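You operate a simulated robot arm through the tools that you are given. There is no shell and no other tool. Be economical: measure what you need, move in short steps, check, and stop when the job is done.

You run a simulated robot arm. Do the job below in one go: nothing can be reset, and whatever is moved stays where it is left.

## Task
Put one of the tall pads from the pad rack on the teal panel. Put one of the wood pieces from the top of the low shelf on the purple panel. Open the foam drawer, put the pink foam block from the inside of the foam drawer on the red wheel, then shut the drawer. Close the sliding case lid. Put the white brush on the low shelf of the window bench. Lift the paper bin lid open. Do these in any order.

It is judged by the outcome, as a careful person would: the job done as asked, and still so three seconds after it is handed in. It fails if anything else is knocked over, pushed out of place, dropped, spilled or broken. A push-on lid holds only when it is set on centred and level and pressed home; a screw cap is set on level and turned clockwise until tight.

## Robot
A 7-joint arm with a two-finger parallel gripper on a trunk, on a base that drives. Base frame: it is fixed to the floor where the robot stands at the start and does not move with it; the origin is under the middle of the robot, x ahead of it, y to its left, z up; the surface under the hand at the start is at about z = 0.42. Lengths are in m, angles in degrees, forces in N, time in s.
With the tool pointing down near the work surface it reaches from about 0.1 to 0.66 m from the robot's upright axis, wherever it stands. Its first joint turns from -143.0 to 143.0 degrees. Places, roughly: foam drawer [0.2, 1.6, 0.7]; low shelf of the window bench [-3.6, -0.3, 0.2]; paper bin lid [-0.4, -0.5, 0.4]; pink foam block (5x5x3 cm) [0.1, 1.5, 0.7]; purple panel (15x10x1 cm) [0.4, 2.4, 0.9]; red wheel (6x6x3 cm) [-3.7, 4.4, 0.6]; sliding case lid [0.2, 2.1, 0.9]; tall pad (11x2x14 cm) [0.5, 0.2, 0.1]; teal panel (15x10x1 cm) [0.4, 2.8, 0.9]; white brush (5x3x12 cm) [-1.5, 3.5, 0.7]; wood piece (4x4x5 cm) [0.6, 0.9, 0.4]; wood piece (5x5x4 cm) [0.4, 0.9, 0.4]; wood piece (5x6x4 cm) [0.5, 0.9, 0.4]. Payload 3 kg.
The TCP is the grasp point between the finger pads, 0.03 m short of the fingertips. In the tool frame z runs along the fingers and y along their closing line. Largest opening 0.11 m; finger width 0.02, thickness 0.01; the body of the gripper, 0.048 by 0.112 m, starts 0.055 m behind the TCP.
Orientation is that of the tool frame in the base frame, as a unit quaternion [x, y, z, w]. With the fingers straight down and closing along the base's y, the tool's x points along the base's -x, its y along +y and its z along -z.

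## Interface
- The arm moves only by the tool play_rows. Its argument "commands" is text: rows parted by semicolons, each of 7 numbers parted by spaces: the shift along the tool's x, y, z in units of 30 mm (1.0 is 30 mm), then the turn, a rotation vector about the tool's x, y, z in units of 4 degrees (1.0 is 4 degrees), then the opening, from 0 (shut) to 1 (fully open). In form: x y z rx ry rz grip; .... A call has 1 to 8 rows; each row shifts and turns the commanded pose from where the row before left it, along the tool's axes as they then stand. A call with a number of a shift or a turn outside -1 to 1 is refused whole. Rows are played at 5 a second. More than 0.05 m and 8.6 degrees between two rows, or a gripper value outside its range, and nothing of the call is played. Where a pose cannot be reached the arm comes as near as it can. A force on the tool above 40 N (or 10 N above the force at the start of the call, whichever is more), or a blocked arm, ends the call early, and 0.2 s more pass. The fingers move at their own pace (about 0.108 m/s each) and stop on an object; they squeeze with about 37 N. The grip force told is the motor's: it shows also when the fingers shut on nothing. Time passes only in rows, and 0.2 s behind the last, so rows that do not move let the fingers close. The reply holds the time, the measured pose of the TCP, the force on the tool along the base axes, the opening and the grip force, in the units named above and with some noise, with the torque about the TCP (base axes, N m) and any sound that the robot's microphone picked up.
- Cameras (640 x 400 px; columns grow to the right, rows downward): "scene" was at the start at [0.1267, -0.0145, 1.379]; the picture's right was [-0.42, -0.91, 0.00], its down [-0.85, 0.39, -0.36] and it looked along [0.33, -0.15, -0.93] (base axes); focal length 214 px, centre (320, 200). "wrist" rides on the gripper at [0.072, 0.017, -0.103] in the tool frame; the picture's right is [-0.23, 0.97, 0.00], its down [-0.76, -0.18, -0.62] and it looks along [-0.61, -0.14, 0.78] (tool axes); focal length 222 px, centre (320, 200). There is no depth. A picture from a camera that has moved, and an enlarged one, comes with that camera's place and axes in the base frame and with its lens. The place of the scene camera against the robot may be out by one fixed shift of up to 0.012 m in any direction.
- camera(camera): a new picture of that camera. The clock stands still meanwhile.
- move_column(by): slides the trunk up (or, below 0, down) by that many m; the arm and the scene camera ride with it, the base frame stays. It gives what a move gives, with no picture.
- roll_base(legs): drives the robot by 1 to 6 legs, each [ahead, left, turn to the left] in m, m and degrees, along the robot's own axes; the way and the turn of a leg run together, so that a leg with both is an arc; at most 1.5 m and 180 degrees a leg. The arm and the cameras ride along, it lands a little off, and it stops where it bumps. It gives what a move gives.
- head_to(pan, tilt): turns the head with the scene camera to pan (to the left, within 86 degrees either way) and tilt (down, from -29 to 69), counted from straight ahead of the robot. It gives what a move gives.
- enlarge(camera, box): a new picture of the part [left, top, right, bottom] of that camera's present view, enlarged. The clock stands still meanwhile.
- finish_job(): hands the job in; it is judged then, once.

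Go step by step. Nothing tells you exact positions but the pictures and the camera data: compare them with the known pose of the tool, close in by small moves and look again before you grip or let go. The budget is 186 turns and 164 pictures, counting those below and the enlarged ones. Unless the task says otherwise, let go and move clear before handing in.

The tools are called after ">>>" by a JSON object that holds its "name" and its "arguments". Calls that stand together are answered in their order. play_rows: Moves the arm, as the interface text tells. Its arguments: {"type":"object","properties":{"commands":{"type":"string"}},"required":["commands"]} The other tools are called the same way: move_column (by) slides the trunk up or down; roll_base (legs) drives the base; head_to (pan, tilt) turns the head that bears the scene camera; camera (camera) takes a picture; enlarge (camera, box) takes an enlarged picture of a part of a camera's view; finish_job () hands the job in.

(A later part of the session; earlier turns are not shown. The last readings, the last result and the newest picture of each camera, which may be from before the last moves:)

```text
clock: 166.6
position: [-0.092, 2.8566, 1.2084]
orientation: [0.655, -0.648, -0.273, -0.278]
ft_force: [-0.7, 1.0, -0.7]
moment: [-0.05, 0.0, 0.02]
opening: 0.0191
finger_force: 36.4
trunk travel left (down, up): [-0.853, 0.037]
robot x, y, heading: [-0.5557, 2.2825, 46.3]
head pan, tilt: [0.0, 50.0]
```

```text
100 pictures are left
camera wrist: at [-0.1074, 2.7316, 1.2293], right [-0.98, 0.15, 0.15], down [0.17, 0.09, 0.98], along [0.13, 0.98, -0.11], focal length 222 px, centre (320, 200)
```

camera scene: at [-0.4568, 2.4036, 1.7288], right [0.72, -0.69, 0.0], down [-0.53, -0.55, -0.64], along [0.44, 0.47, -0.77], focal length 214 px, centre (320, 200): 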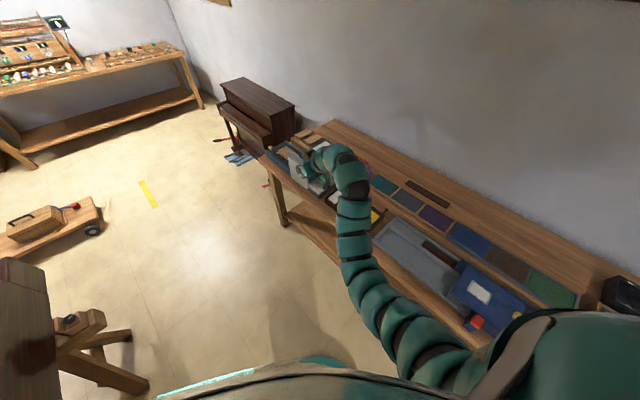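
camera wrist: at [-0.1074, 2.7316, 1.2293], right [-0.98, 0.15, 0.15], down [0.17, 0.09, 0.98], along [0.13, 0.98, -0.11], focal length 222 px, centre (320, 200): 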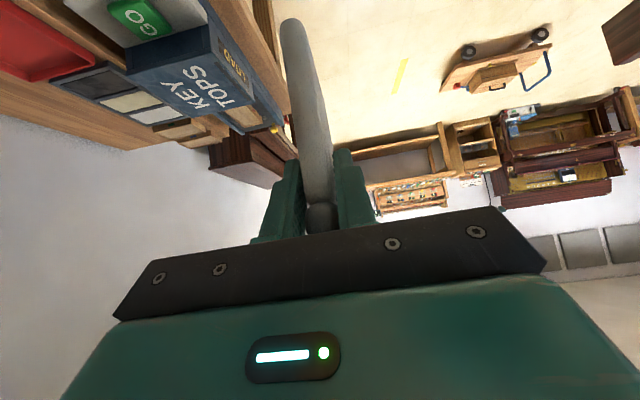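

Tool points along +y. A yaw of about 60° already fits the panel and reaches easier, so I turn the base back 30° and drive up to the panel.

>>> {"name": "roll_base", "arguments": {"legs": [[0, 0, -30], [0.2, 0.116, 0]]}}

>>> {"name": "camera", "arguments": {"camera": "scene"}}

>>> {"name": "camera", "arguments": {"camera": "wrist"}}

```text
clock: 169.8
position: [0.2969, 2.7086, 1.209]
orientation: [-0.462, 0.797, 0.191, 0.339]
ft_force: [0.5, 0.3, -0.9]
moment: [-0.03, 0.06, 0.0]
opening: 0.0192
finger_force: 37.2
trunk travel left (down, up): [-0.853, 0.037]
robot x, y, heading: [-0.4013, 2.4454, 16.1]
head pan, tilt: [0.0, 50.0]
```

```text
99 pictures are left
camera scene: at [-0.2521, 2.502, 1.7287], right [0.28, -0.96, 0.0], down [-0.74, -0.21, -0.64], along [0.62, 0.18, -0.77], focal length 214 px, centre (320, 200)
```

scene: 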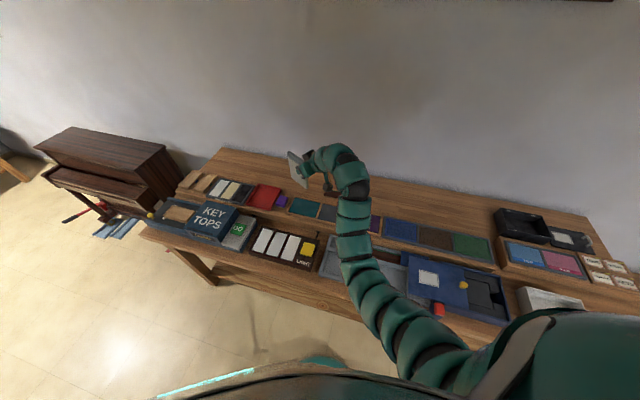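

```text
98 pictures are left
camera wrist: at [0.22, 2.6094, 1.2285], right [-0.77, 0.62, 0.15], down [0.19, -0.01, 0.98], along [0.62, 0.78, -0.11], focal length 222 px, centre (320, 200)
```

wrist: 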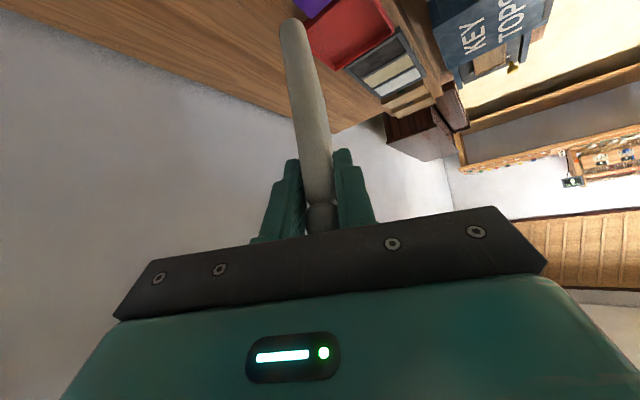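

>>> {"name": "enlarge", "arguments": {"camera": "scene", "box": [250, 140, 390, 240]}}

```text
4.00 times, centred on (320, 190) of scene
camera zoom: at [-0.2521, 2.502, 1.7287], right [0.28, -0.96, 0.0], down [-0.74, -0.21, -0.64], along [0.62, 0.18, -0.77], focal length 858 px, centre (320, 240)
```

zoom: 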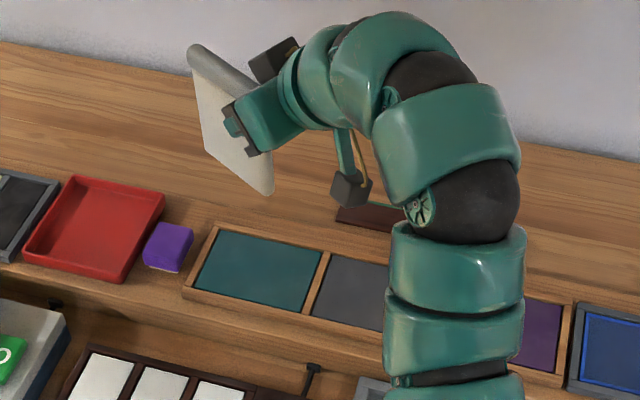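

Teal panel centre ≈ (0.357, 2.757), surface ≈ 0.885. I nudge forward 4.5 cm and lower the trunk most of the way.

>>> {"name": "roll_base", "arguments": {"legs": [[0.045, 0.005, 0]]}}

>>> {"name": "move_column", "arguments": {"by": -0.14}}

>>> {"name": "enlarge", "arguments": {"camera": "scene", "box": [240, 130, 380, 230]}}

>>> {"name": "camera", "arguments": {"camera": "wrist"}}

```text
clock: 170.7
position: [0.3392, 2.7265, 1.2077]
orientation: [-0.463, 0.797, 0.191, 0.338]
ft_force: [0.2, 0.7, -0.8]
moment: [-0.01, 0.05, -0.01]
opening: 0.0192
finger_force: 37.1
trunk travel left (down, up): [-0.853, 0.037]
robot x, y, heading: [-0.3568, 2.4684, 16.0]
head pan, tilt: [0.0, 50.0]
```

```text
clock: 172.4
position: [0.3371, 2.7253, 1.0695]
orientation: [-0.463, 0.797, 0.19, 0.338]
ft_force: [0.3, -0.1, -0.7]
moment: [-0.03, -0.01, 0.01]
opening: 0.0192
finger_force: 36.6
trunk travel left (down, up): [-0.713, 0.177]
robot x, y, heading: [-0.3601, 2.462, 15.8]
head pan, tilt: [0.0, 50.0]
```

```text
4.00 times, centred on (310, 180) of scene
camera zoom: at [-0.2115, 2.5183, 1.5889], right [0.28, -0.96, 0.0], down [-0.74, -0.21, -0.64], along [0.62, 0.18, -0.77], focal length 858 px, centre (360, 280)
```

zoom: 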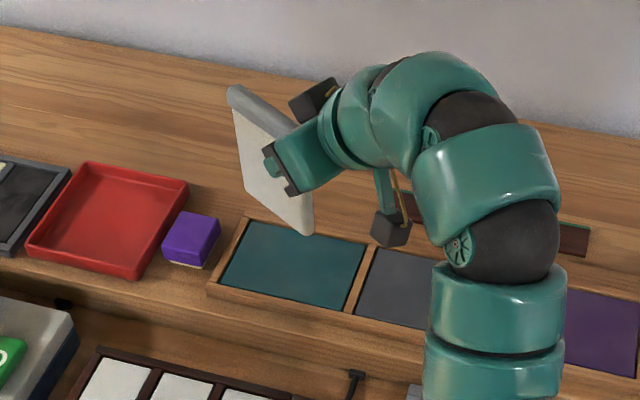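

```text
95 pictures are left
camera wrist: at [0.2609, 2.6258, 1.0891], right [-0.77, 0.63, 0.15], down [0.19, -0.01, 0.98], along [0.62, 0.78, -0.11], focal length 222 px, centre (320, 200)
```

wrist: 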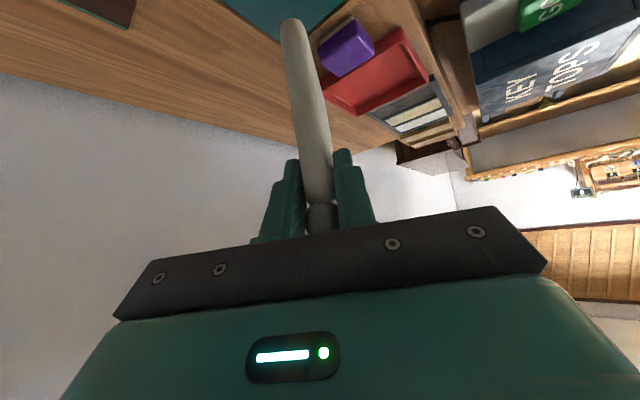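

The pad is a bit too far along its direction; I pull back ~2 cm and lower 3 cm, then look again.

>>> {"name": "play_rows", "arguments": {"commands": "0.5 0.07 -0.53 0 0 0 0;0.36 0 0.35 0 0 0 0;0.36 0 0.35 0 0 0 0;0 0 0 0 0 0 0"}}

>>> {"name": "enlarge", "arguments": {"camera": "scene", "box": [240, 130, 380, 230]}}

>>> {"name": "enlarge", "arguments": {"camera": "wrist", "box": [160, 0, 400, 150]}}

```text
clock: 173.4
position: [0.3245, 2.7077, 1.0391]
orientation: [-0.463, 0.797, 0.191, 0.338]
ft_force: [-0.3, 0.1, -1.3]
moment: [-0.02, 0.04, 0.01]
opening: 0.0192
finger_force: 36.7
trunk travel left (down, up): [-0.713, 0.177]
robot x, y, heading: [-0.3561, 2.4666, 15.8]
head pan, tilt: [0.0, 50.0]
```

```text
4.00 times, centred on (310, 180) of scene
camera zoom: at [-0.2113, 2.5184, 1.5888], right [0.28, -0.96, 0.0], down [-0.74, -0.21, -0.64], along [0.62, 0.18, -0.77], focal length 858 px, centre (360, 280)
```

zoom: 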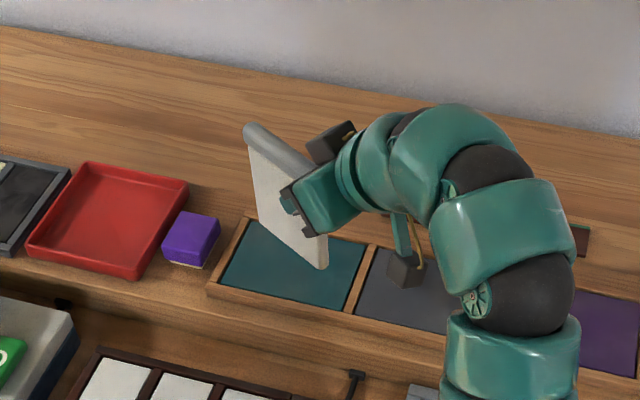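

```text
2.67 times, centred on (280, 75) of wrist
camera zoom: at [0.2479, 2.6081, 1.059], right [-0.77, 0.62, 0.15], down [0.19, -0.01, 0.98], along [0.61, 0.78, -0.11], focal length 592 px, centre (427, 533)
```

zoom: 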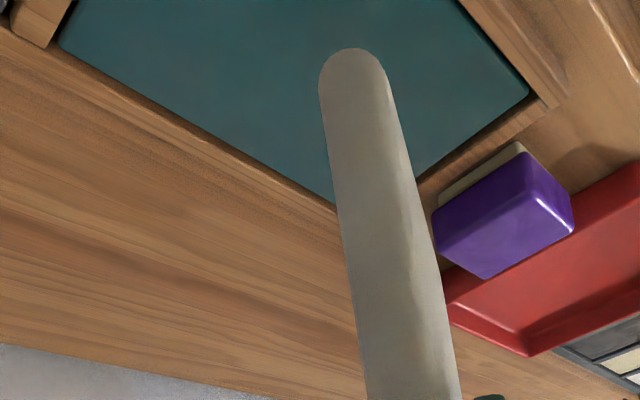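

Pad is now over the panel centre. Lower gently.

>>> {"name": "play_rows", "arguments": {"commands": "0.14 0 0.14 0 0 0 0;0.14 0 0.14 0 0 0 0;0.14 0 0.14 0 0 0 0;0 0 0 0 0 0 0"}}

>>> {"name": "play_rows", "arguments": {"commands": "0.1 0 0.1 0 0 0 0;0 0 0 0 0 0 0"}}

>>> {"name": "play_rows", "arguments": {"commands": "0.1 0 0.1 0 0 0 0;0 0 0 0 0 0 0"}}

>>> {"name": "enlarge", "arguments": {"camera": "scene", "box": [240, 130, 380, 230]}}

```text
clock: 174.4
position: [0.3245, 2.7078, 1.0218]
orientation: [-0.462, 0.797, 0.191, 0.339]
ft_force: [0.8, 0.7, -0.8]
moment: [-0.01, 0.01, -0.02]
opening: 0.0192
finger_force: 36.5
trunk travel left (down, up): [-0.713, 0.177]
robot x, y, heading: [-0.3584, 2.4673, 16.1]
head pan, tilt: [0.0, 50.0]
```

```text
clock: 175.0
position: [0.3244, 2.7073, 1.0152]
orientation: [-0.462, 0.797, 0.191, 0.338]
ft_force: [-1.2, -0.6, -0.9]
moment: [0.0, 0.03, 0.0]
opening: 0.0194
finger_force: 36.9
trunk travel left (down, up): [-0.713, 0.177]
robot x, y, heading: [-0.3586, 2.4681, 16.2]
head pan, tilt: [0.0, 50.0]
```

```text
clock: 175.6
position: [0.3252, 2.707, 1.0132]
orientation: [-0.462, 0.797, 0.19, 0.338]
ft_force: [0.1, -0.2, -1.3]
moment: [-0.04, 0.0, 0.03]
opening: 0.0191
finger_force: 36.8
trunk travel left (down, up): [-0.713, 0.177]
robot x, y, heading: [-0.3589, 2.4655, 16.1]
head pan, tilt: [0.0, 50.0]
```

```text
4.00 times, centred on (310, 180) of scene
camera zoom: at [-0.2115, 2.5183, 1.5888], right [0.28, -0.96, 0.0], down [-0.74, -0.21, -0.64], along [0.62, 0.18, -0.77], focal length 858 px, centre (360, 280)
```

zoom: 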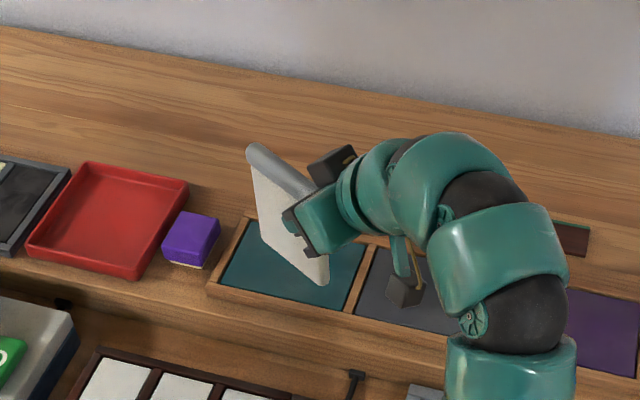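

>>> {"name": "play_rows", "arguments": {"commands": "0.1 0 0.1 0 0 0 0;0 0 0 0 0 0 0"}}

>>> {"name": "play_rows", "arguments": {"commands": "0.1 0 0.1 0 0 0 0;0 0 0 0 0 0 0"}}

>>> {"name": "enlarge", "arguments": {"camera": "wrist", "box": [160, 0, 400, 150]}}

```text
clock: 176.2
position: [0.3256, 2.7072, 1.008]
orientation: [-0.462, 0.797, 0.191, 0.338]
ft_force: [0.5, -0.2, -1.0]
moment: [0.0, 0.0, 0.0]
opening: 0.0191
finger_force: 36.8
trunk travel left (down, up): [-0.713, 0.177]
robot x, y, heading: [-0.3566, 2.4653, 16.2]
head pan, tilt: [0.0, 50.0]
```

```text
clock: 176.8
position: [0.3258, 2.7064, 1.0047]
orientation: [-0.462, 0.797, 0.191, 0.338]
ft_force: [0.1, -0.6, -0.6]
moment: [-0.03, -0.02, 0.01]
opening: 0.0193
finger_force: 37.6
trunk travel left (down, up): [-0.713, 0.177]
robot x, y, heading: [-0.3597, 2.4639, 15.9]
head pan, tilt: [0.0, 50.0]
```

```text
2.67 times, centred on (280, 75) of wrist
camera zoom: at [0.2495, 2.6077, 1.0246], right [-0.77, 0.63, 0.15], down [0.19, -0.01, 0.98], along [0.62, 0.78, -0.11], focal length 592 px, centre (427, 533)
```

zoom: 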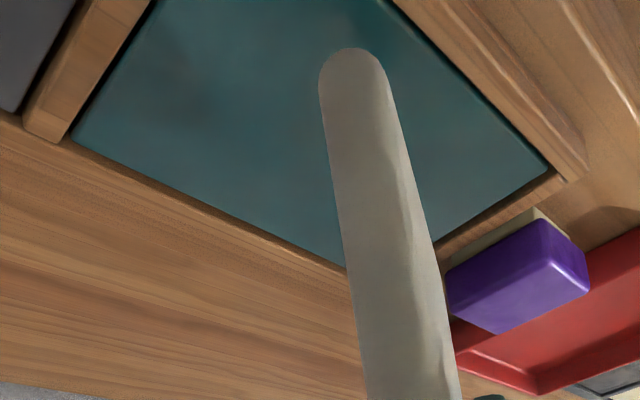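

Re-measuring: the panel surface is at about z = 0.86, centre (0.38, 2.76), so I shift the pad (+0.036, +0.023) before lowering further.

>>> {"name": "play_rows", "arguments": {"commands": "-0.44 -0.32 0.46 0 0 0 0;-0.44 -0.32 0.46 0 0 0 0;0 0 0 0 0 0 0"}}

>>> {"name": "play_rows", "arguments": {"commands": "0.25 0 0.25 0 0 0 0;0.25 0 0.25 0 0 0 0;0.25 0 0.25 0 0 0 0;0 0 0 0 0 0 0"}}

>>> {"name": "enlarge", "arguments": {"camera": "wrist", "box": [160, 0, 400, 150]}}

>>> {"name": "enlarge", "arguments": {"camera": "scene", "box": [240, 130, 380, 230]}}

```text
clock: 177.6
position: [0.3614, 2.7313, 1.0043]
orientation: [-0.461, 0.798, 0.189, 0.339]
ft_force: [-1.4, -1.1, -0.8]
moment: [-0.04, 0.04, -0.03]
opening: 0.019
finger_force: 36.6
trunk travel left (down, up): [-0.713, 0.177]
robot x, y, heading: [-0.3582, 2.4677, 15.9]
head pan, tilt: [0.0, 50.0]
```

```text
clock: 178.6
position: [0.3618, 2.7304, 0.9721]
orientation: [-0.463, 0.797, 0.191, 0.338]
ft_force: [0.5, 0.5, -1.2]
moment: [-0.03, -0.01, 0.0]
opening: 0.0191
finger_force: 37.1
trunk travel left (down, up): [-0.713, 0.177]
robot x, y, heading: [-0.3594, 2.4666, 15.9]
head pan, tilt: [0.0, 50.0]
```

```text
2.67 times, centred on (280, 75) of wrist
camera zoom: at [0.2849, 2.6312, 0.9928], right [-0.77, 0.62, 0.15], down [0.19, -0.01, 0.98], along [0.62, 0.78, -0.11], focal length 592 px, centre (427, 533)
```

zoom: 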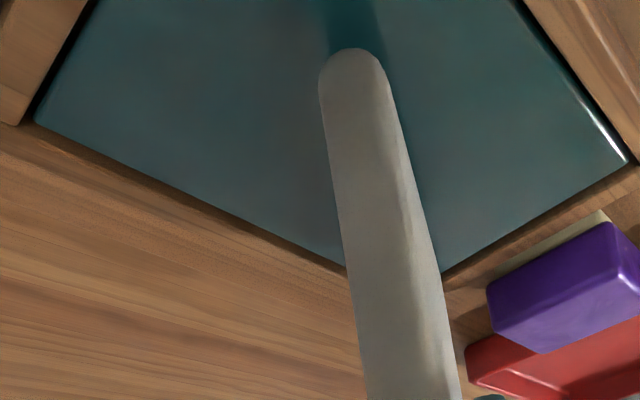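

```text
4.00 times, centred on (310, 180) of scene
camera zoom: at [-0.2115, 2.5183, 1.5888], right [0.28, -0.96, 0.0], down [-0.74, -0.21, -0.64], along [0.62, 0.18, -0.77], focal length 858 px, centre (360, 280)
```

zoom: 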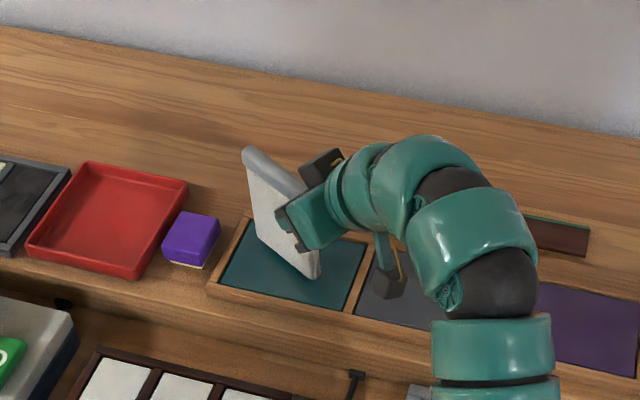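

Well centred. Lower on in small steps to contact.

>>> {"name": "play_rows", "arguments": {"commands": "0.18 0 0.17 0 0 0 0;0.18 0 0.17 0 0 0 0;0 0 0 0 0 0 0"}}

>>> {"name": "play_rows", "arguments": {"commands": "0.12 0 0.11 0 0 0 0;0 0 0 0 0 0 0"}}

>>> {"name": "play_rows", "arguments": {"commands": "0.08 0 0.08 0 0 0 0;0 0 0 0 0 0 0"}}

>>> {"name": "enlarge", "arguments": {"camera": "wrist", "box": [160, 0, 400, 150]}}

```text
clock: 179.4
position: [0.3595, 2.7302, 0.9639]
orientation: [-0.462, 0.795, 0.191, 0.343]
ft_force: [1.4, -0.7, 33.8]
moment: [-0.19, -0.04, 0.0]
opening: 0.0194
finger_force: 36.8
trunk travel left (down, up): [-0.713, 0.177]
robot x, y, heading: [-0.3584, 2.4666, 16.0]
head pan, tilt: [0.0, 50.0]
```

```text
clock: 180.0
position: [0.3595, 2.7293, 0.9556]
orientation: [-0.463, 0.796, 0.191, 0.339]
ft_force: [0.4, -1.4, 34.1]
moment: [-0.24, 0.12, -0.02]
opening: 0.0192
finger_force: 36.7
trunk travel left (down, up): [-0.713, 0.177]
robot x, y, heading: [-0.3606, 2.4601, 16.1]
head pan, tilt: [0.0, 50.0]
```

```text
clock: 180.6
position: [0.3604, 2.729, 0.9525]
orientation: [-0.462, 0.796, 0.191, 0.34]
ft_force: [-0.8, -2.7, 34.0]
moment: [-0.34, 0.21, -0.05]
opening: 0.0195
finger_force: 36.9
trunk travel left (down, up): [-0.713, 0.177]
robot x, y, heading: [-0.3572, 2.4668, 16.1]
head pan, tilt: [0.0, 50.0]
```

```text
2.67 times, centred on (280, 75) of wrist
camera zoom: at [0.2831, 2.63, 0.9718], right [-0.77, 0.62, 0.15], down [0.19, -0.01, 0.98], along [0.62, 0.78, -0.11], focal length 592 px, centre (427, 533)
```

zoom: 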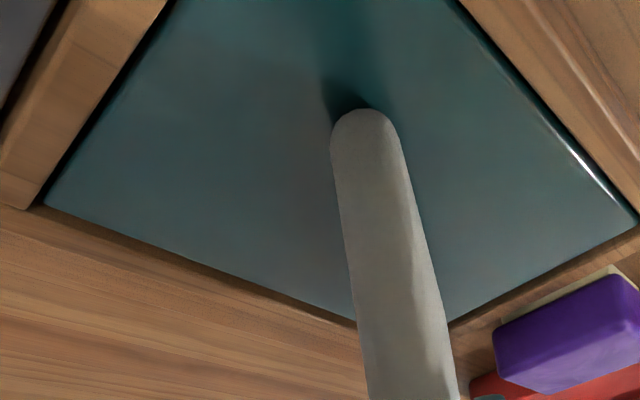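

The pad stands on the panel (it slid a little in the grip). I open and retreat.

>>> {"name": "play_rows", "arguments": {"commands": "-0.05 0 -0.05 0 0 0 0;0 0 0 0 0 0 0.35;0 0 0 0 0 0 0.5;0 0 0 0 0 0 0.5"}}

>>> {"name": "play_rows", "arguments": {"commands": "0 0 -0.5 0 0 0 0.5;0 0 -0.8 0 0 0 0.5;0 0 -0.8 0 0 0 0.5;0 0 -0.8 0 0 0 0.5;0 0 -0.8 0 0 0 0.5;0 0 0 0 0 0 0.5"}}

>>> {"name": "move_column", "arguments": {"by": 0.1}}

>>> {"name": "enlarge", "arguments": {"camera": "scene", "box": [240, 130, 380, 230]}}

>>> {"name": "camera", "arguments": {"camera": "wrist"}}

```text
clock: 181.6
position: [0.3609, 2.7301, 0.951]
orientation: [-0.462, 0.797, 0.191, 0.338]
ft_force: [-1.0, -0.6, -0.4]
moment: [-0.02, -0.02, -0.02]
opening: 0.0548
finger_force: 0.1
trunk travel left (down, up): [-0.713, 0.177]
robot x, y, heading: [-0.3582, 2.4672, 15.7]
head pan, tilt: [0.0, 50.0]
```

```text
clock: 183.0
position: [0.3212, 2.6614, 1.0293]
orientation: [-0.462, 0.797, 0.191, 0.338]
ft_force: [0.4, -0.6, -0.5]
moment: [-0.02, -0.03, 0.01]
opening: 0.0552
finger_force: 0.1
trunk travel left (down, up): [-0.713, 0.177]
robot x, y, heading: [-0.3567, 2.464, 15.9]
head pan, tilt: [0.0, 50.0]
```

```text
clock: 184.3
position: [0.3214, 2.6607, 1.1284]
orientation: [-0.463, 0.797, 0.191, 0.338]
ft_force: [-0.3, -0.2, 0.0]
moment: [-0.02, 0.02, 0.01]
opening: 0.0549
finger_force: 0.1
trunk travel left (down, up): [-0.813, 0.077]
robot x, y, heading: [-0.3593, 2.4659, 15.9]
head pan, tilt: [0.0, 50.0]
```

```text
4.00 times, centred on (310, 180) of scene
camera zoom: at [-0.2113, 2.5182, 1.6888], right [0.28, -0.96, 0.0], down [-0.74, -0.21, -0.64], along [0.62, 0.18, -0.77], focal length 858 px, centre (360, 280)
```

zoom: 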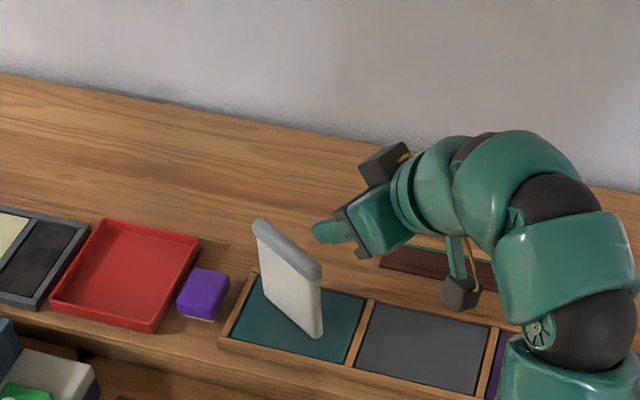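

```text
86 pictures are left
camera wrist: at [0.2451, 2.5618, 1.1492], right [-0.77, 0.63, 0.15], down [0.19, -0.01, 0.98], along [0.62, 0.78, -0.11], focal length 222 px, centre (320, 200)
```

wrist: 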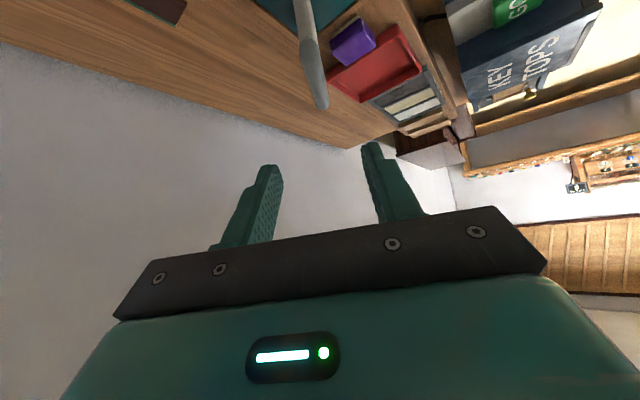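

The pad stands safely on the teal panel. Now the sliding case: I back off, face the bench straight and look at it.

>>> {"name": "roll_base", "arguments": {"legs": [[-0.2, 0, 0], [0, -0.3, -16]]}}

>>> {"name": "head_to", "arguments": {"pan": 0, "tilt": 50}}

>>> {"name": "camera", "arguments": {"camera": "scene"}}

```text
clock: 187.5
position: [0.2028, 2.1122, 1.1291]
orientation: [-0.347, 0.854, 0.142, 0.361]
ft_force: [0.7, 0.1, 1.1]
moment: [-0.01, -0.01, 0.04]
opening: 0.0551
finger_force: 0.1
trunk travel left (down, up): [-0.813, 0.077]
robot x, y, heading: [-0.5023, 2.1137, 0.1]
head pan, tilt: [0.0, 50.0]
```

```text
clock: 188.1
position: [0.2016, 2.1126, 1.1292]
orientation: [-0.347, 0.853, 0.142, 0.362]
ft_force: [0.4, 0.9, 0.6]
moment: [0.04, -0.02, -0.03]
opening: 0.0549
finger_force: 0.0
trunk travel left (down, up): [-0.813, 0.077]
robot x, y, heading: [-0.5061, 2.1136, 0.1]
head pan, tilt: [0.0, 50.0]
```

```text
85 pictures are left
camera scene: at [-0.3515, 2.1215, 1.6888], right [0.0, -1.0, 0.0], down [-0.77, 0.0, -0.64], along [0.64, 0.0, -0.77], focal length 214 px, centre (320, 200)
```

scene: 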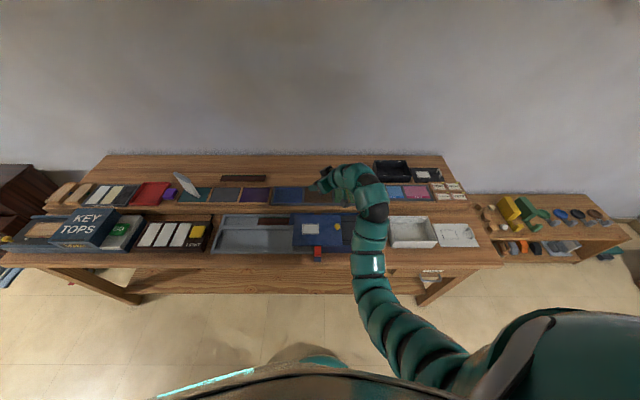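

>>> {"name": "enlarge", "arguments": {"camera": "scene", "box": [200, 180, 480, 320]}}

```text
2.29 times, centred on (340, 250) of scene
camera zoom: at [-0.3515, 2.1215, 1.6888], right [0.0, -1.0, 0.0], down [-0.77, 0.0, -0.64], along [0.64, 0.0, -0.77], focal length 490 px, centre (274, 86)
```

zoom: 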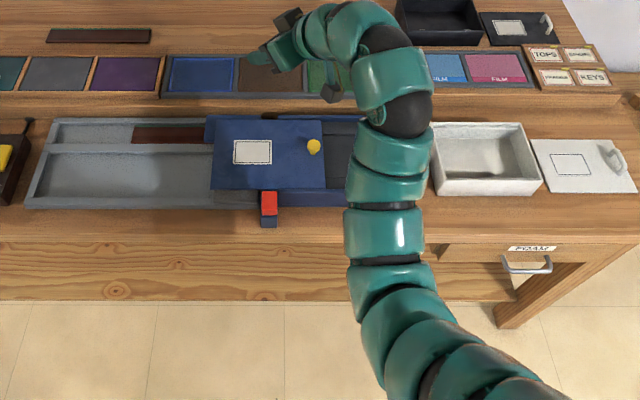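

The lid must slide right (−y). The arm hides the end of the case; I shift the base left to see it whole.

>>> {"name": "roll_base", "arguments": {"legs": [[0, 0.45, 0]]}}

>>> {"name": "enlarge", "arguments": {"camera": "scene", "box": [330, 180, 530, 320]}}

>>> {"name": "camera", "arguments": {"camera": "wrist"}}

```text
clock: 190.9
position: [0.2024, 2.5668, 1.13]
orientation: [-0.348, 0.853, 0.141, 0.361]
ft_force: [0.3, 0.7, 0.3]
moment: [-0.02, 0.02, -0.01]
opening: 0.0549
finger_force: 0.1
trunk travel left (down, up): [-0.813, 0.077]
robot x, y, heading: [-0.5109, 2.5631, -0.2]
head pan, tilt: [0.0, 50.0]
```

```text
2.86 times, centred on (430, 250) of scene
camera zoom: at [-0.3525, 2.5741, 1.6888], right [0.0, -1.0, 0.0], down [-0.77, 0.0, -0.64], along [0.64, 0.0, -0.77], focal length 613 px, centre (6, 57)
```

zoom: 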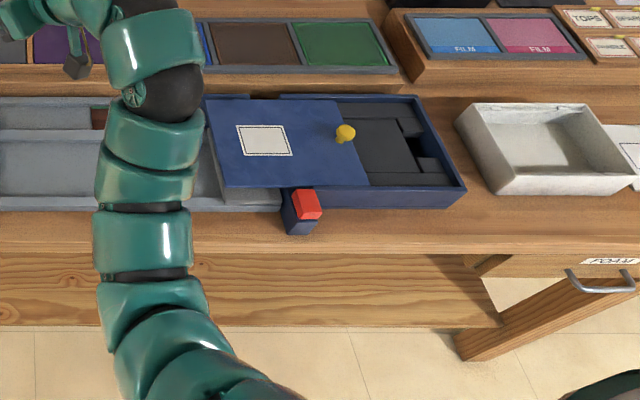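

```text
82 pictures are left
camera wrist: at [0.1011, 2.4916, 1.1493], right [-0.56, 0.81, 0.15], down [0.18, -0.06, 0.98], along [0.81, 0.58, -0.11], focal length 222 px, centre (320, 200)
```

wrist: 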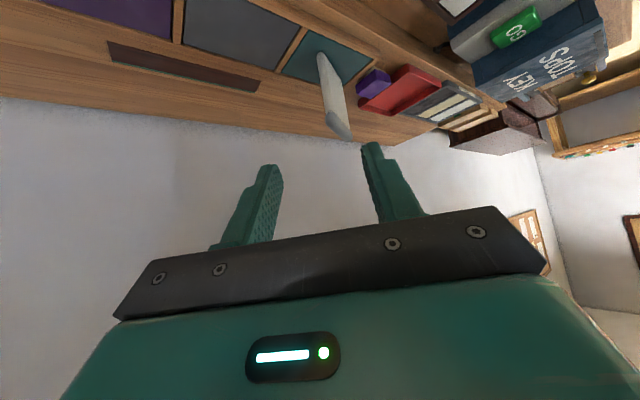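

Knob at about (0.138, 2.065, 0.93), and the lid must travel ≈0.13 m to −y. I bring the tool back to vertical with zero yaw and move in beside the knob.

>>> {"name": "play_rows", "arguments": {"commands": "0 0 0 0.985 0 0.944 0;0 0 0 0.985 0 0.944 0;0 0 0 0.985 0 0.944 0;0 0 0 0.985 0 0.944 0;0 0 0 0.985 0 0.944 0;0 0 0 0.985 0 0.944 0;0 0 0 0.985 0 0.944 0;0 0 0 0.985 0 0.944 0"}}

>>> {"name": "play_rows", "arguments": {"commands": "0 0 -0.3 0 1 0 0;0 0 -0.3 0 1 0 0;0 0 -0.3 0 1 0 0;0 0 -0.3 0 1 0 0;0 0 -0.3 0 1 0 0;0 0 -0.3 0 1 0 0;0 0 0 0 1 0 0;0 0 0 0 1 0 0"}}

>>> {"name": "play_rows", "arguments": {"commands": "0.3 0 0 0 1 0 0;0.3 0 0 0 1 0 0;0.3 0 0 0 1 0 0;0.3 0 0 0 0.6 0 0;0 0 0 0 0 0 0"}}

>>> {"name": "roll_base", "arguments": {"legs": [[0, -0.38, 0]]}}

>>> {"name": "camera", "arguments": {"camera": "wrist"}}

```text
clock: 192.7
position: [0.2011, 2.5658, 1.1299]
orientation: [-0.004, 0.919, -0.005, 0.393]
ft_force: [0.2, 0.1, 0.4]
moment: [-0.02, 0.02, -0.01]
opening: 0.0
finger_force: 37.0
trunk travel left (down, up): [-0.813, 0.077]
robot x, y, heading: [-0.5046, 2.5633, 0.1]
head pan, tilt: [0.0, 50.0]
```

```text
clock: 194.5
position: [0.1676, 2.5635, 1.1552]
orientation: [-0.006, 0.987, -0.006, 0.162]
ft_force: [0.2, 0.9, -0.3]
moment: [0.02, 0.03, -0.02]
opening: 0.0
finger_force: 37.1
out of reach, approached as far as the arm can: row 7, 8
trunk travel left (down, up): [-0.813, 0.077]
robot x, y, heading: [-0.5088, 2.5621, 0.3]
head pan, tilt: [0.0, 50.0]
```

```text
clock: 195.7
position: [0.167, 2.5629, 1.1554]
orientation: [-0.004, 0.987, -0.006, 0.161]
ft_force: [0.0, -0.8, -0.2]
moment: [-0.02, 0.01, 0.01]
opening: 0.0
finger_force: 37.3
out of reach, approached as far as the arm can: row 1, 2, 3, 4
trunk travel left (down, up): [-0.813, 0.077]
robot x, y, heading: [-0.5066, 2.5664, -0.0]
head pan, tilt: [0.0, 50.0]
```

```text
clock: 198.1
position: [0.1701, 2.1796, 1.1552]
orientation: [-0.006, 0.987, -0.006, 0.162]
ft_force: [-0.7, 0.0, -0.7]
moment: [-0.01, 0.05, -0.02]
opening: 0.0
finger_force: 36.4
trunk travel left (down, up): [-0.813, 0.077]
robot x, y, heading: [-0.5068, 2.1783, 0.0]
head pan, tilt: [0.0, 50.0]
```

```text
81 pictures are left
camera wrist: at [0.0683, 2.1959, 1.2299], right [0.2, 0.98, 0.06], down [0.52, -0.16, 0.84], along [0.83, -0.14, -0.55], focal length 222 px, centre (320, 200)
```

wrist: 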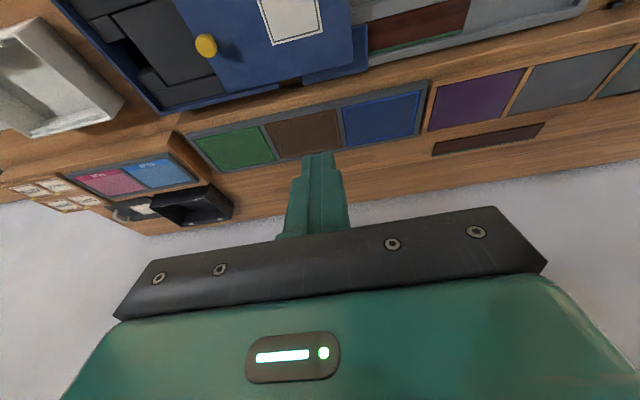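

I position the closed fingers on the +y side of the knob and lower.

>>> {"name": "play_rows", "arguments": {"commands": "0.07 -0.78 0 0 0 0 0;0.07 -0.78 0 0 0 0 0;0.07 -0.78 0 0 0 0 0;0.07 -0.78 0 0 0 0 0;0 0 0 0 0 0 0"}}

>>> {"name": "move_column", "arguments": {"by": -0.15}}

>>> {"name": "camera", "arguments": {"camera": "wrist"}}

>>> {"name": "enlarge", "arguments": {"camera": "scene", "box": [280, 160, 440, 280]}}

```text
clock: 199.3
position: [0.1619, 2.0855, 1.1503]
orientation: [-0.006, 0.986, -0.008, 0.166]
ft_force: [0.6, -0.2, 0.1]
moment: [0.0, -0.02, 0.01]
opening: 0.0
finger_force: 36.8
out of reach, approached as far as the arm can: row 3
trunk travel left (down, up): [-0.813, 0.077]
robot x, y, heading: [-0.5046, 2.1781, 0.1]
head pan, tilt: [0.0, 50.0]
```

```text
clock: 201.0
position: [0.1617, 2.0854, 1.0014]
orientation: [-0.007, 0.986, -0.007, 0.166]
ft_force: [0.8, -0.2, 0.1]
moment: [-0.03, 0.04, 0.0]
opening: 0.0002
finger_force: 37.1
trunk travel left (down, up): [-0.663, 0.227]
robot x, y, heading: [-0.5066, 2.1739, 0.5]
head pan, tilt: [0.0, 50.0]
```

```text
80 pictures are left
camera wrist: at [0.0602, 2.1032, 1.0739], right [0.2, 0.98, 0.06], down [0.52, -0.16, 0.84], along [0.83, -0.14, -0.54], focal length 222 px, centre (320, 200)
```

wrist: 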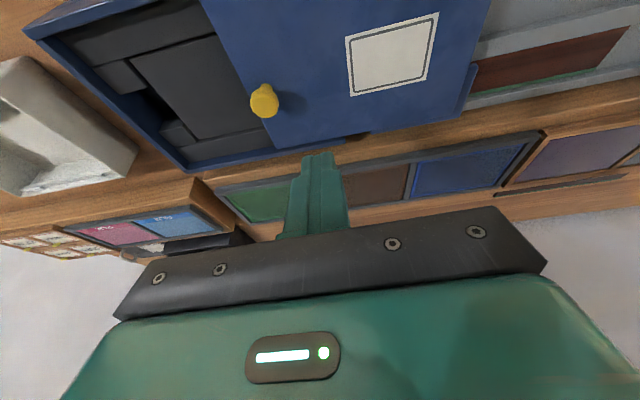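

```text
3.33 times, centred on (360, 220) of scene
camera zoom: at [-0.351, 2.1876, 1.5389], right [0.01, -1.0, 0.0], down [-0.77, 0.0, -0.64], along [0.64, 0.0, -0.77], focal length 715 px, centre (187, 133)
```

zoom: 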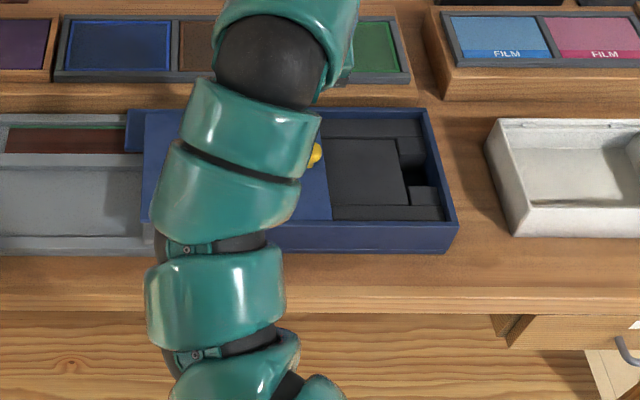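

Knob at about (0.155, 2.052, 0.918). I lower the fingertips beside it.

>>> {"name": "play_rows", "arguments": {"commands": "0.36 0 0.54 0 0 0 0;0.36 0 0.54 0 0 0 0;0.33 0 0.48 0 0 0 0;0 0 0 0 0 0 0"}}

>>> {"name": "enlarge", "arguments": {"camera": "wrist", "box": [180, 60, 420, 210]}}

```text
clock: 202.0
position: [0.1486, 2.0842, 0.9461]
orientation: [-0.006, 0.986, -0.007, 0.166]
ft_force: [-0.4, -0.7, -0.7]
moment: [0.02, 0.02, -0.01]
opening: 0.0
finger_force: 37.0
trunk travel left (down, up): [-0.663, 0.227]
robot x, y, heading: [-0.506, 2.174, 0.1]
head pan, tilt: [0.0, 50.0]
```

```text
2.67 times, centred on (300, 135) of wrist
camera zoom: at [0.0471, 2.1016, 1.0192], right [0.2, 0.98, 0.06], down [0.52, -0.16, 0.84], along [0.83, -0.14, -0.54], focal length 592 px, centre (373, 373)
```

zoom: 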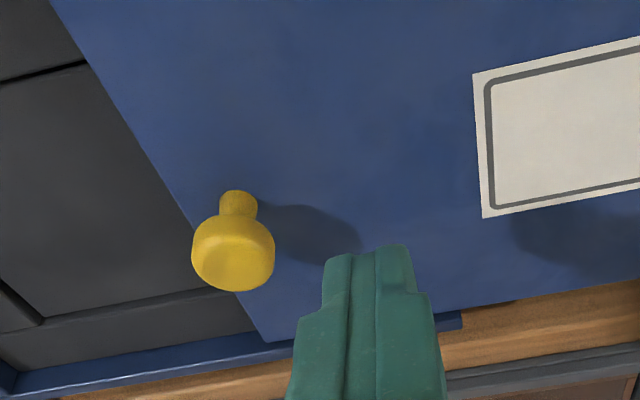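

I move back 13 mm and down 8 mm, then push towards −y.

>>> {"name": "play_rows", "arguments": {"commands": "0.49 0 0.11 0 0 0 0;0 -0.6 0 0 0 0 0;0 -0.6 0 0 0 0 0;0 -0.6 0 0 0 0 0;0 -0.6 0 0 0 0 0;0 -0.6 0 0 0 0 0;0 -0.6 0 0 0 0 0;0 0 0 0 0 0 0"}}

>>> {"name": "camera", "arguments": {"camera": "wrist"}}

```text
clock: 203.8
position: [0.1359, 1.9759, 0.9393]
orientation: [-0.006, 0.986, -0.007, 0.167]
ft_force: [-0.3, -0.4, 0.1]
moment: [0.02, -0.01, 0.02]
opening: 0.0
finger_force: 36.9
trunk travel left (down, up): [-0.663, 0.227]
robot x, y, heading: [-0.5031, 2.1766, 0.4]
head pan, tilt: [0.0, 50.0]
```

```text
77 pictures are left
camera wrist: at [0.0342, 1.9937, 1.0131], right [0.2, 0.98, 0.06], down [0.52, -0.16, 0.84], along [0.83, -0.14, -0.54], focal length 222 px, centre (320, 200)
```

wrist: 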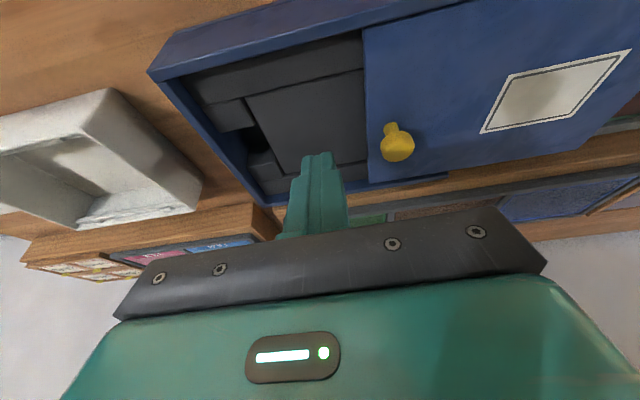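

The fingers passed above the knob; triangulation now gives the knob at (0.176, 2.037, 0.881). I go back and lower correctly.

>>> {"name": "play_rows", "arguments": {"commands": "0 0.8 0 0 0 0 0;0 0.8 0 0 0 0 0;0 0.8 0 0 0 0 0;0 0.8 0 0 0 0 0;-0.3 0 0.5 0 0 0 0;-0.3 0 0.5 0 0 0 0;0 0 0.3 0 0 0 0;0 0 0 0 0 0 0"}}

>>> {"name": "enlarge", "arguments": {"camera": "wrist", "box": [180, 60, 420, 210]}}

```text
clock: 205.6
position: [0.1645, 2.0723, 0.9087]
orientation: [-0.006, 0.986, -0.008, 0.166]
ft_force: [0.9, -0.2, -0.5]
moment: [0.0, 0.0, 0.0]
opening: 0.0
finger_force: 37.0
trunk travel left (down, up): [-0.663, 0.227]
robot x, y, heading: [-0.506, 2.1846, 0.3]
head pan, tilt: [0.0, 50.0]
```

```text
2.67 times, centred on (300, 135) of wrist
camera zoom: at [0.0625, 2.0894, 0.9809], right [0.2, 0.98, 0.06], down [0.52, -0.16, 0.84], along [0.83, -0.14, -0.54], focal length 592 px, centre (373, 373)
```

zoom: 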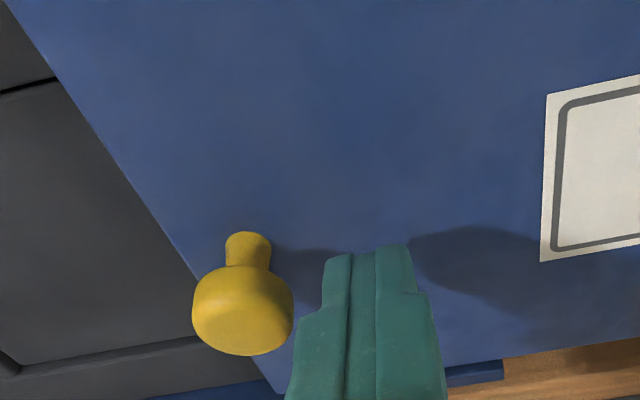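

Now beside the knob at the right height. Push towards −y.

>>> {"name": "play_rows", "arguments": {"commands": "0 -0.5 0 0 0 0 0;0 -0.5 0 0 0 0 0;0 -0.5 0 0 0 0 0;0 -0.5 0 0 0 0 0;0 -0.5 0 0 0 0 0;0 -0.5 0 0 0 0 0;0 -0.5 0 0 0 0 0;0 0 0 0 0 0 0"}}

>>> {"name": "camera", "arguments": {"camera": "wrist"}}

```text
clock: 207.4
position: [0.1665, 1.9673, 0.9088]
orientation: [-0.007, 0.986, -0.007, 0.166]
ft_force: [-0.7, 0.8, -0.4]
moment: [0.0, -0.01, -0.02]
opening: 0.0
finger_force: 37.1
trunk travel left (down, up): [-0.663, 0.227]
robot x, y, heading: [-0.4994, 2.1783, 0.3]
head pan, tilt: [0.0, 50.0]
```

```text
75 pictures are left
camera wrist: at [0.0641, 1.9848, 0.9821], right [0.2, 0.98, 0.06], down [0.52, -0.16, 0.84], along [0.83, -0.14, -0.54], focal length 222 px, centre (320, 200)
```

wrist: 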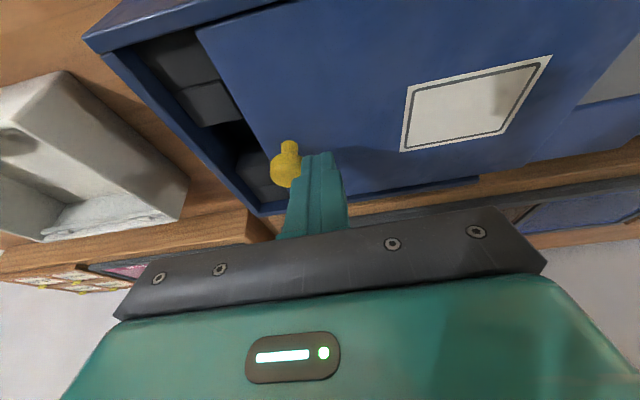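

It slides well. I keep pushing until it meets the end.

>>> {"name": "play_rows", "arguments": {"commands": "0 -0.4 0 0 0 0 0;0 -0.4 0 0 0 0 0;0 -0.4 0 0 0 0 0;0 -0.4 0 0 0 0 0;0 0 0 0 0 0 0"}}

>>> {"name": "camera", "arguments": {"camera": "wrist"}}

```text
clock: 208.6
position: [0.1674, 1.9275, 0.9098]
orientation: [-0.01, 0.986, -0.006, 0.166]
ft_force: [-5.3, 32.0, -0.2]
moment: [0.91, 0.18, 0.19]
opening: 0.0001
finger_force: 36.8
trunk travel left (down, up): [-0.663, 0.227]
robot x, y, heading: [-0.5041, 2.1786, 0.7]
head pan, tilt: [0.0, 50.0]
```

```text
74 pictures are left
camera wrist: at [0.0653, 1.9436, 0.9838], right [0.2, 0.98, 0.06], down [0.52, -0.16, 0.84], along [0.83, -0.13, -0.54], focal length 222 px, centre (320, 200)
```

wrist: 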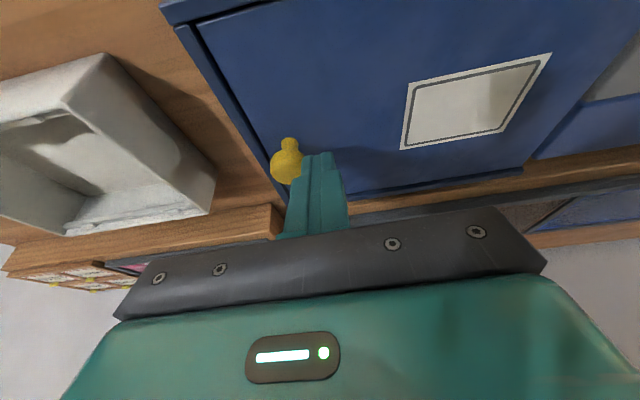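

The lid is closed against its end. I lift off, and go for a wood piece on the low shelf.

>>> {"name": "play_rows", "arguments": {"commands": "0 0.5 0 0 0 0 0;0 0.5 -0.5 0 0 0 0;0 0.5 -1 0 0 0 0;0 0.8 -1 0 0 0 0.6;0 0.8 -1 0 0 0 0.6;0 0.8 -0.5 0 0 0 0.6;0 0.8 0 0 0 0 0.6;0 0 0 0 0 0 0.6"}}

>>> {"name": "roll_base", "arguments": {"legs": [[-0.2, 0, -0.5], [0, -1.3, 0]]}}

>>> {"name": "camera", "arguments": {"camera": "wrist"}}

>>> {"name": "camera", "arguments": {"camera": "scene"}}

```text
clock: 210.4
position: [0.1194, 2.0298, 0.9968]
orientation: [-0.005, 0.986, -0.008, 0.168]
ft_force: [0.3, 0.2, 0.6]
moment: [-0.02, -0.01, 0.02]
opening: 0.0658
finger_force: 0.1
out of reach, approached as far as the arm can: row 5, 6
trunk travel left (down, up): [-0.663, 0.227]
robot x, y, heading: [-0.5056, 2.1782, 0.2]
head pan, tilt: [0.0, 50.0]
```

```text
clock: 218.3
position: [-0.1035, 0.6854, 0.9973]
orientation: [0.01, 0.986, -0.01, 0.167]
ft_force: [0.9, -0.4, 0.9]
moment: [-0.04, -0.03, 0.03]
opening: 0.0664
finger_force: 0.1
trunk travel left (down, up): [-0.663, 0.227]
robot x, y, heading: [-0.7234, 0.8541, -1.4]
head pan, tilt: [0.0, 50.0]
```

```text
73 pictures are left
camera wrist: at [-0.2053, 0.7067, 1.0695], right [0.24, 0.97, 0.06], down [0.51, -0.17, 0.84], along [0.83, -0.17, -0.54], focal length 222 px, centre (320, 200)
```

wrist: 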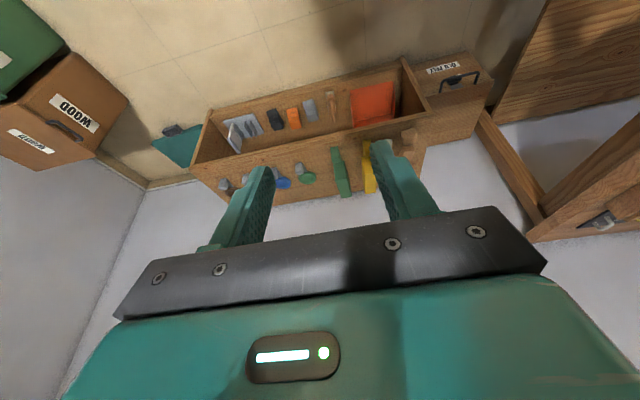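

```text
72 pictures are left
camera scene: at [-0.5693, 0.8581, 1.5388], right [-0.03, -1.0, 0.0], down [-0.77, 0.02, -0.64], along [0.64, -0.02, -0.77], focal length 214 px, centre (320, 200)
```

scene: 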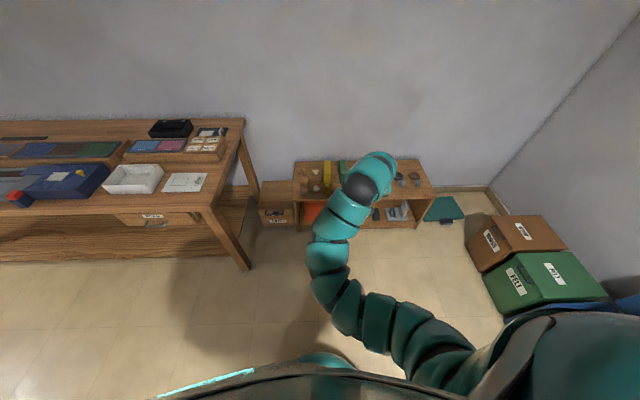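

I move closer with the hand over the left end of the shelf top, lowering the trunk.

>>> {"name": "roll_base", "arguments": {"legs": [[0.33, 0.1, 1.4]]}}

>>> {"name": "play_rows", "arguments": {"commands": "0 0.8 0 0 0 0 0.6;0 0.8 0 0 0 0 0.6;0 0.8 0 0 0 0 0.6;0 0.8 0 0 0 0 0.6;0 0 0 0 1 0 0.6;0 0 0 0 1 0 0.6;0 0 0 0 1 0 0.6;0 0 0 0 1 0 0.6"}}

>>> {"name": "move_column", "arguments": {"by": -0.25}}

>>> {"name": "camera", "arguments": {"camera": "wrist"}}

```text
clock: 220.5
position: [0.2335, 0.7965, 0.9954]
orientation: [-0.001, 0.986, -0.009, 0.167]
ft_force: [0.3, 0.1, 0.5]
moment: [-0.03, 0.02, 0.03]
opening: 0.066
finger_force: 0.2
trunk travel left (down, up): [-0.663, 0.227]
robot x, y, heading: [-0.3862, 0.9479, -0.1]
head pan, tilt: [0.0, 50.0]
```

```text
clock: 222.3
position: [0.2268, 0.89, 0.9784]
orientation: [0.0, 0.99, -0.012, 0.138]
ft_force: [0.1, 0.2, 0.0]
moment: [-0.01, 0.01, 0.01]
opening: 0.0658
finger_force: 0.0
out of reach, approached as far as the arm can: row 5, 6, 7, 8
trunk travel left (down, up): [-0.663, 0.227]
robot x, y, heading: [-0.3943, 0.9514, 0.0]
head pan, tilt: [0.0, 50.0]
```

```text
clock: 224.9
position: [0.2278, 0.892, 0.7285]
orientation: [-0.002, 0.99, -0.011, 0.138]
ft_force: [0.4, 0.1, 0.3]
moment: [0.03, 0.04, 0.01]
opening: 0.066
finger_force: 0.0
trunk travel left (down, up): [-0.413, 0.477]
robot x, y, heading: [-0.3868, 0.9485, -0.3]
head pan, tilt: [0.0, 50.0]
```

```text
71 pictures are left
camera wrist: at [0.13, 0.9097, 0.8076], right [0.22, 0.97, 0.04], down [0.56, -0.16, 0.81], along [0.8, -0.16, -0.58], focal length 222 px, centre (320, 200)
```

wrist: 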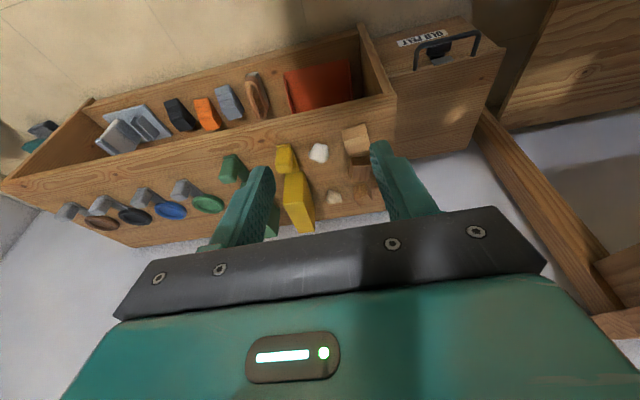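

>>> {"name": "enlarge", "arguments": {"camera": "wrist", "box": [270, 100, 430, 220]}}

```text
3.33 times, centred on (350, 160) of wrist
camera zoom: at [0.13, 0.9097, 0.8076], right [0.22, 0.97, 0.04], down [0.56, -0.16, 0.81], along [0.8, -0.16, -0.58], focal length 740 px, centre (220, 333)
```

zoom: 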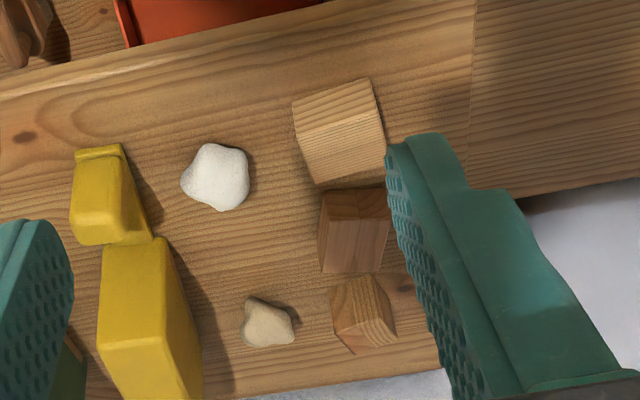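

Nearest wood piece at ≈(0.44, 0.93, 0.44). I drive over it and lower to look again.

>>> {"name": "roll_base", "arguments": {"legs": [[0.19, 0, 0.2]]}}

>>> {"name": "play_rows", "arguments": {"commands": "0 0.6 0 0 0 0 0.72;0 0.6 0 0 0 0 0.72;0 0 0 0 0 0 0.72"}}

>>> {"name": "move_column", "arguments": {"by": -0.18}}

>>> {"name": "enlarge", "arguments": {"camera": "wrist", "box": [200, 40, 440, 220]}}

```text
clock: 226.4
position: [0.4151, 0.8944, 0.7279]
orientation: [-0.003, 0.99, -0.01, 0.139]
ft_force: [0.3, 0.1, 0.0]
moment: [0.0, 0.03, 0.0]
opening: 0.066
finger_force: 0.0
trunk travel left (down, up): [-0.413, 0.477]
robot x, y, heading: [-0.2042, 0.9495, 0.4]
head pan, tilt: [0.0, 50.0]
```

```text
clock: 227.2
position: [0.4141, 0.931, 0.7277]
orientation: [-0.004, 0.99, -0.011, 0.139]
ft_force: [0.2, 0.4, -0.3]
moment: [-0.02, 0.01, -0.01]
opening: 0.0791
finger_force: 0.2
trunk travel left (down, up): [-0.413, 0.477]
robot x, y, heading: [-0.2012, 0.9511, 0.5]
head pan, tilt: [0.0, 50.0]
```

```text
clock: 229.2
position: [0.4134, 0.9296, 0.5477]
orientation: [-0.003, 0.99, -0.011, 0.138]
ft_force: [0.1, 0.0, 0.0]
moment: [-0.03, -0.02, 0.02]
opening: 0.0792
finger_force: 0.0
trunk travel left (down, up): [-0.233, 0.657]
robot x, y, heading: [-0.2003, 0.9464, 0.0]
head pan, tilt: [0.0, 50.0]
```

```text
2.22 times, centred on (320, 130) of wrist
camera zoom: at [0.3164, 0.9488, 0.6262], right [0.21, 0.98, 0.04], down [0.56, -0.16, 0.81], along [0.8, -0.15, -0.58], focal length 494 px, centre (320, 356)
```

zoom: 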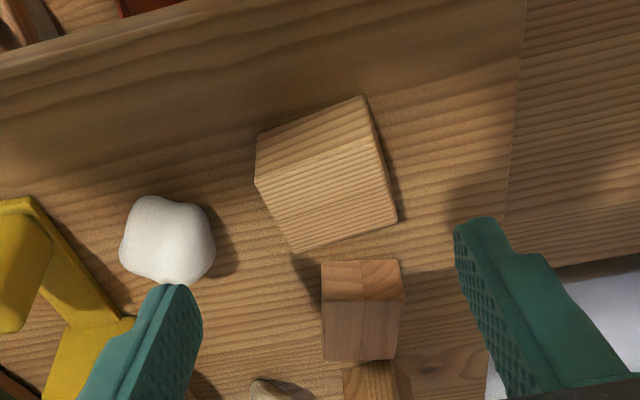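

Piece centre ≈(0.45, 0.93, 0.43), turned about 9°. I rotate slightly, move over and lower around it.

>>> {"name": "play_rows", "arguments": {"commands": "-0.35 0 0.2 0 0 -0.75 0.64;-0.35 0 0.2 0 0 -0.75 0.64;-0.3 0 0.2 0 0 -0.75 0.64;0.2 0 0.7 0 0 0 0.64;0.2 0 0.7 0 0 0 0.64;0 0 0 0 0 0 0.64"}}

>>> {"name": "camera", "arguments": {"camera": "wrist"}}

```text
clock: 230.7
position: [0.4479, 0.9294, 0.494]
orientation: [-0.082, 0.987, -0.022, 0.137]
ft_force: [-0.3, 1.0, 0.2]
moment: [-0.02, 0.02, -0.01]
opening: 0.0704
finger_force: 0.1
trunk travel left (down, up): [-0.233, 0.657]
robot x, y, heading: [-0.2045, 0.9529, 0.0]
head pan, tilt: [0.0, 50.0]
```

```text
68 pictures are left
camera wrist: at [0.3488, 0.9352, 0.5725], right [0.06, 1.0, 0.0], down [0.58, -0.04, 0.81], along [0.81, -0.05, -0.58], focal length 222 px, centre (320, 200)
```

wrist: 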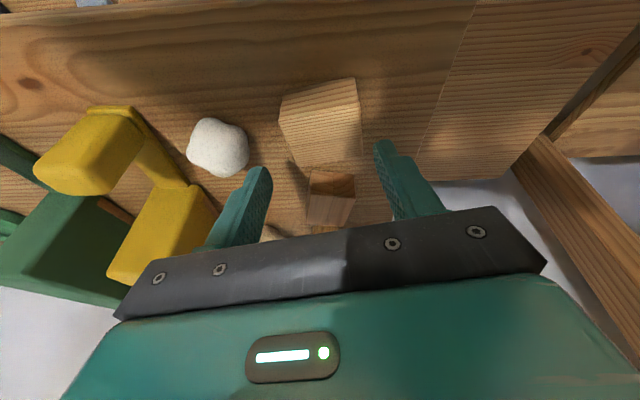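

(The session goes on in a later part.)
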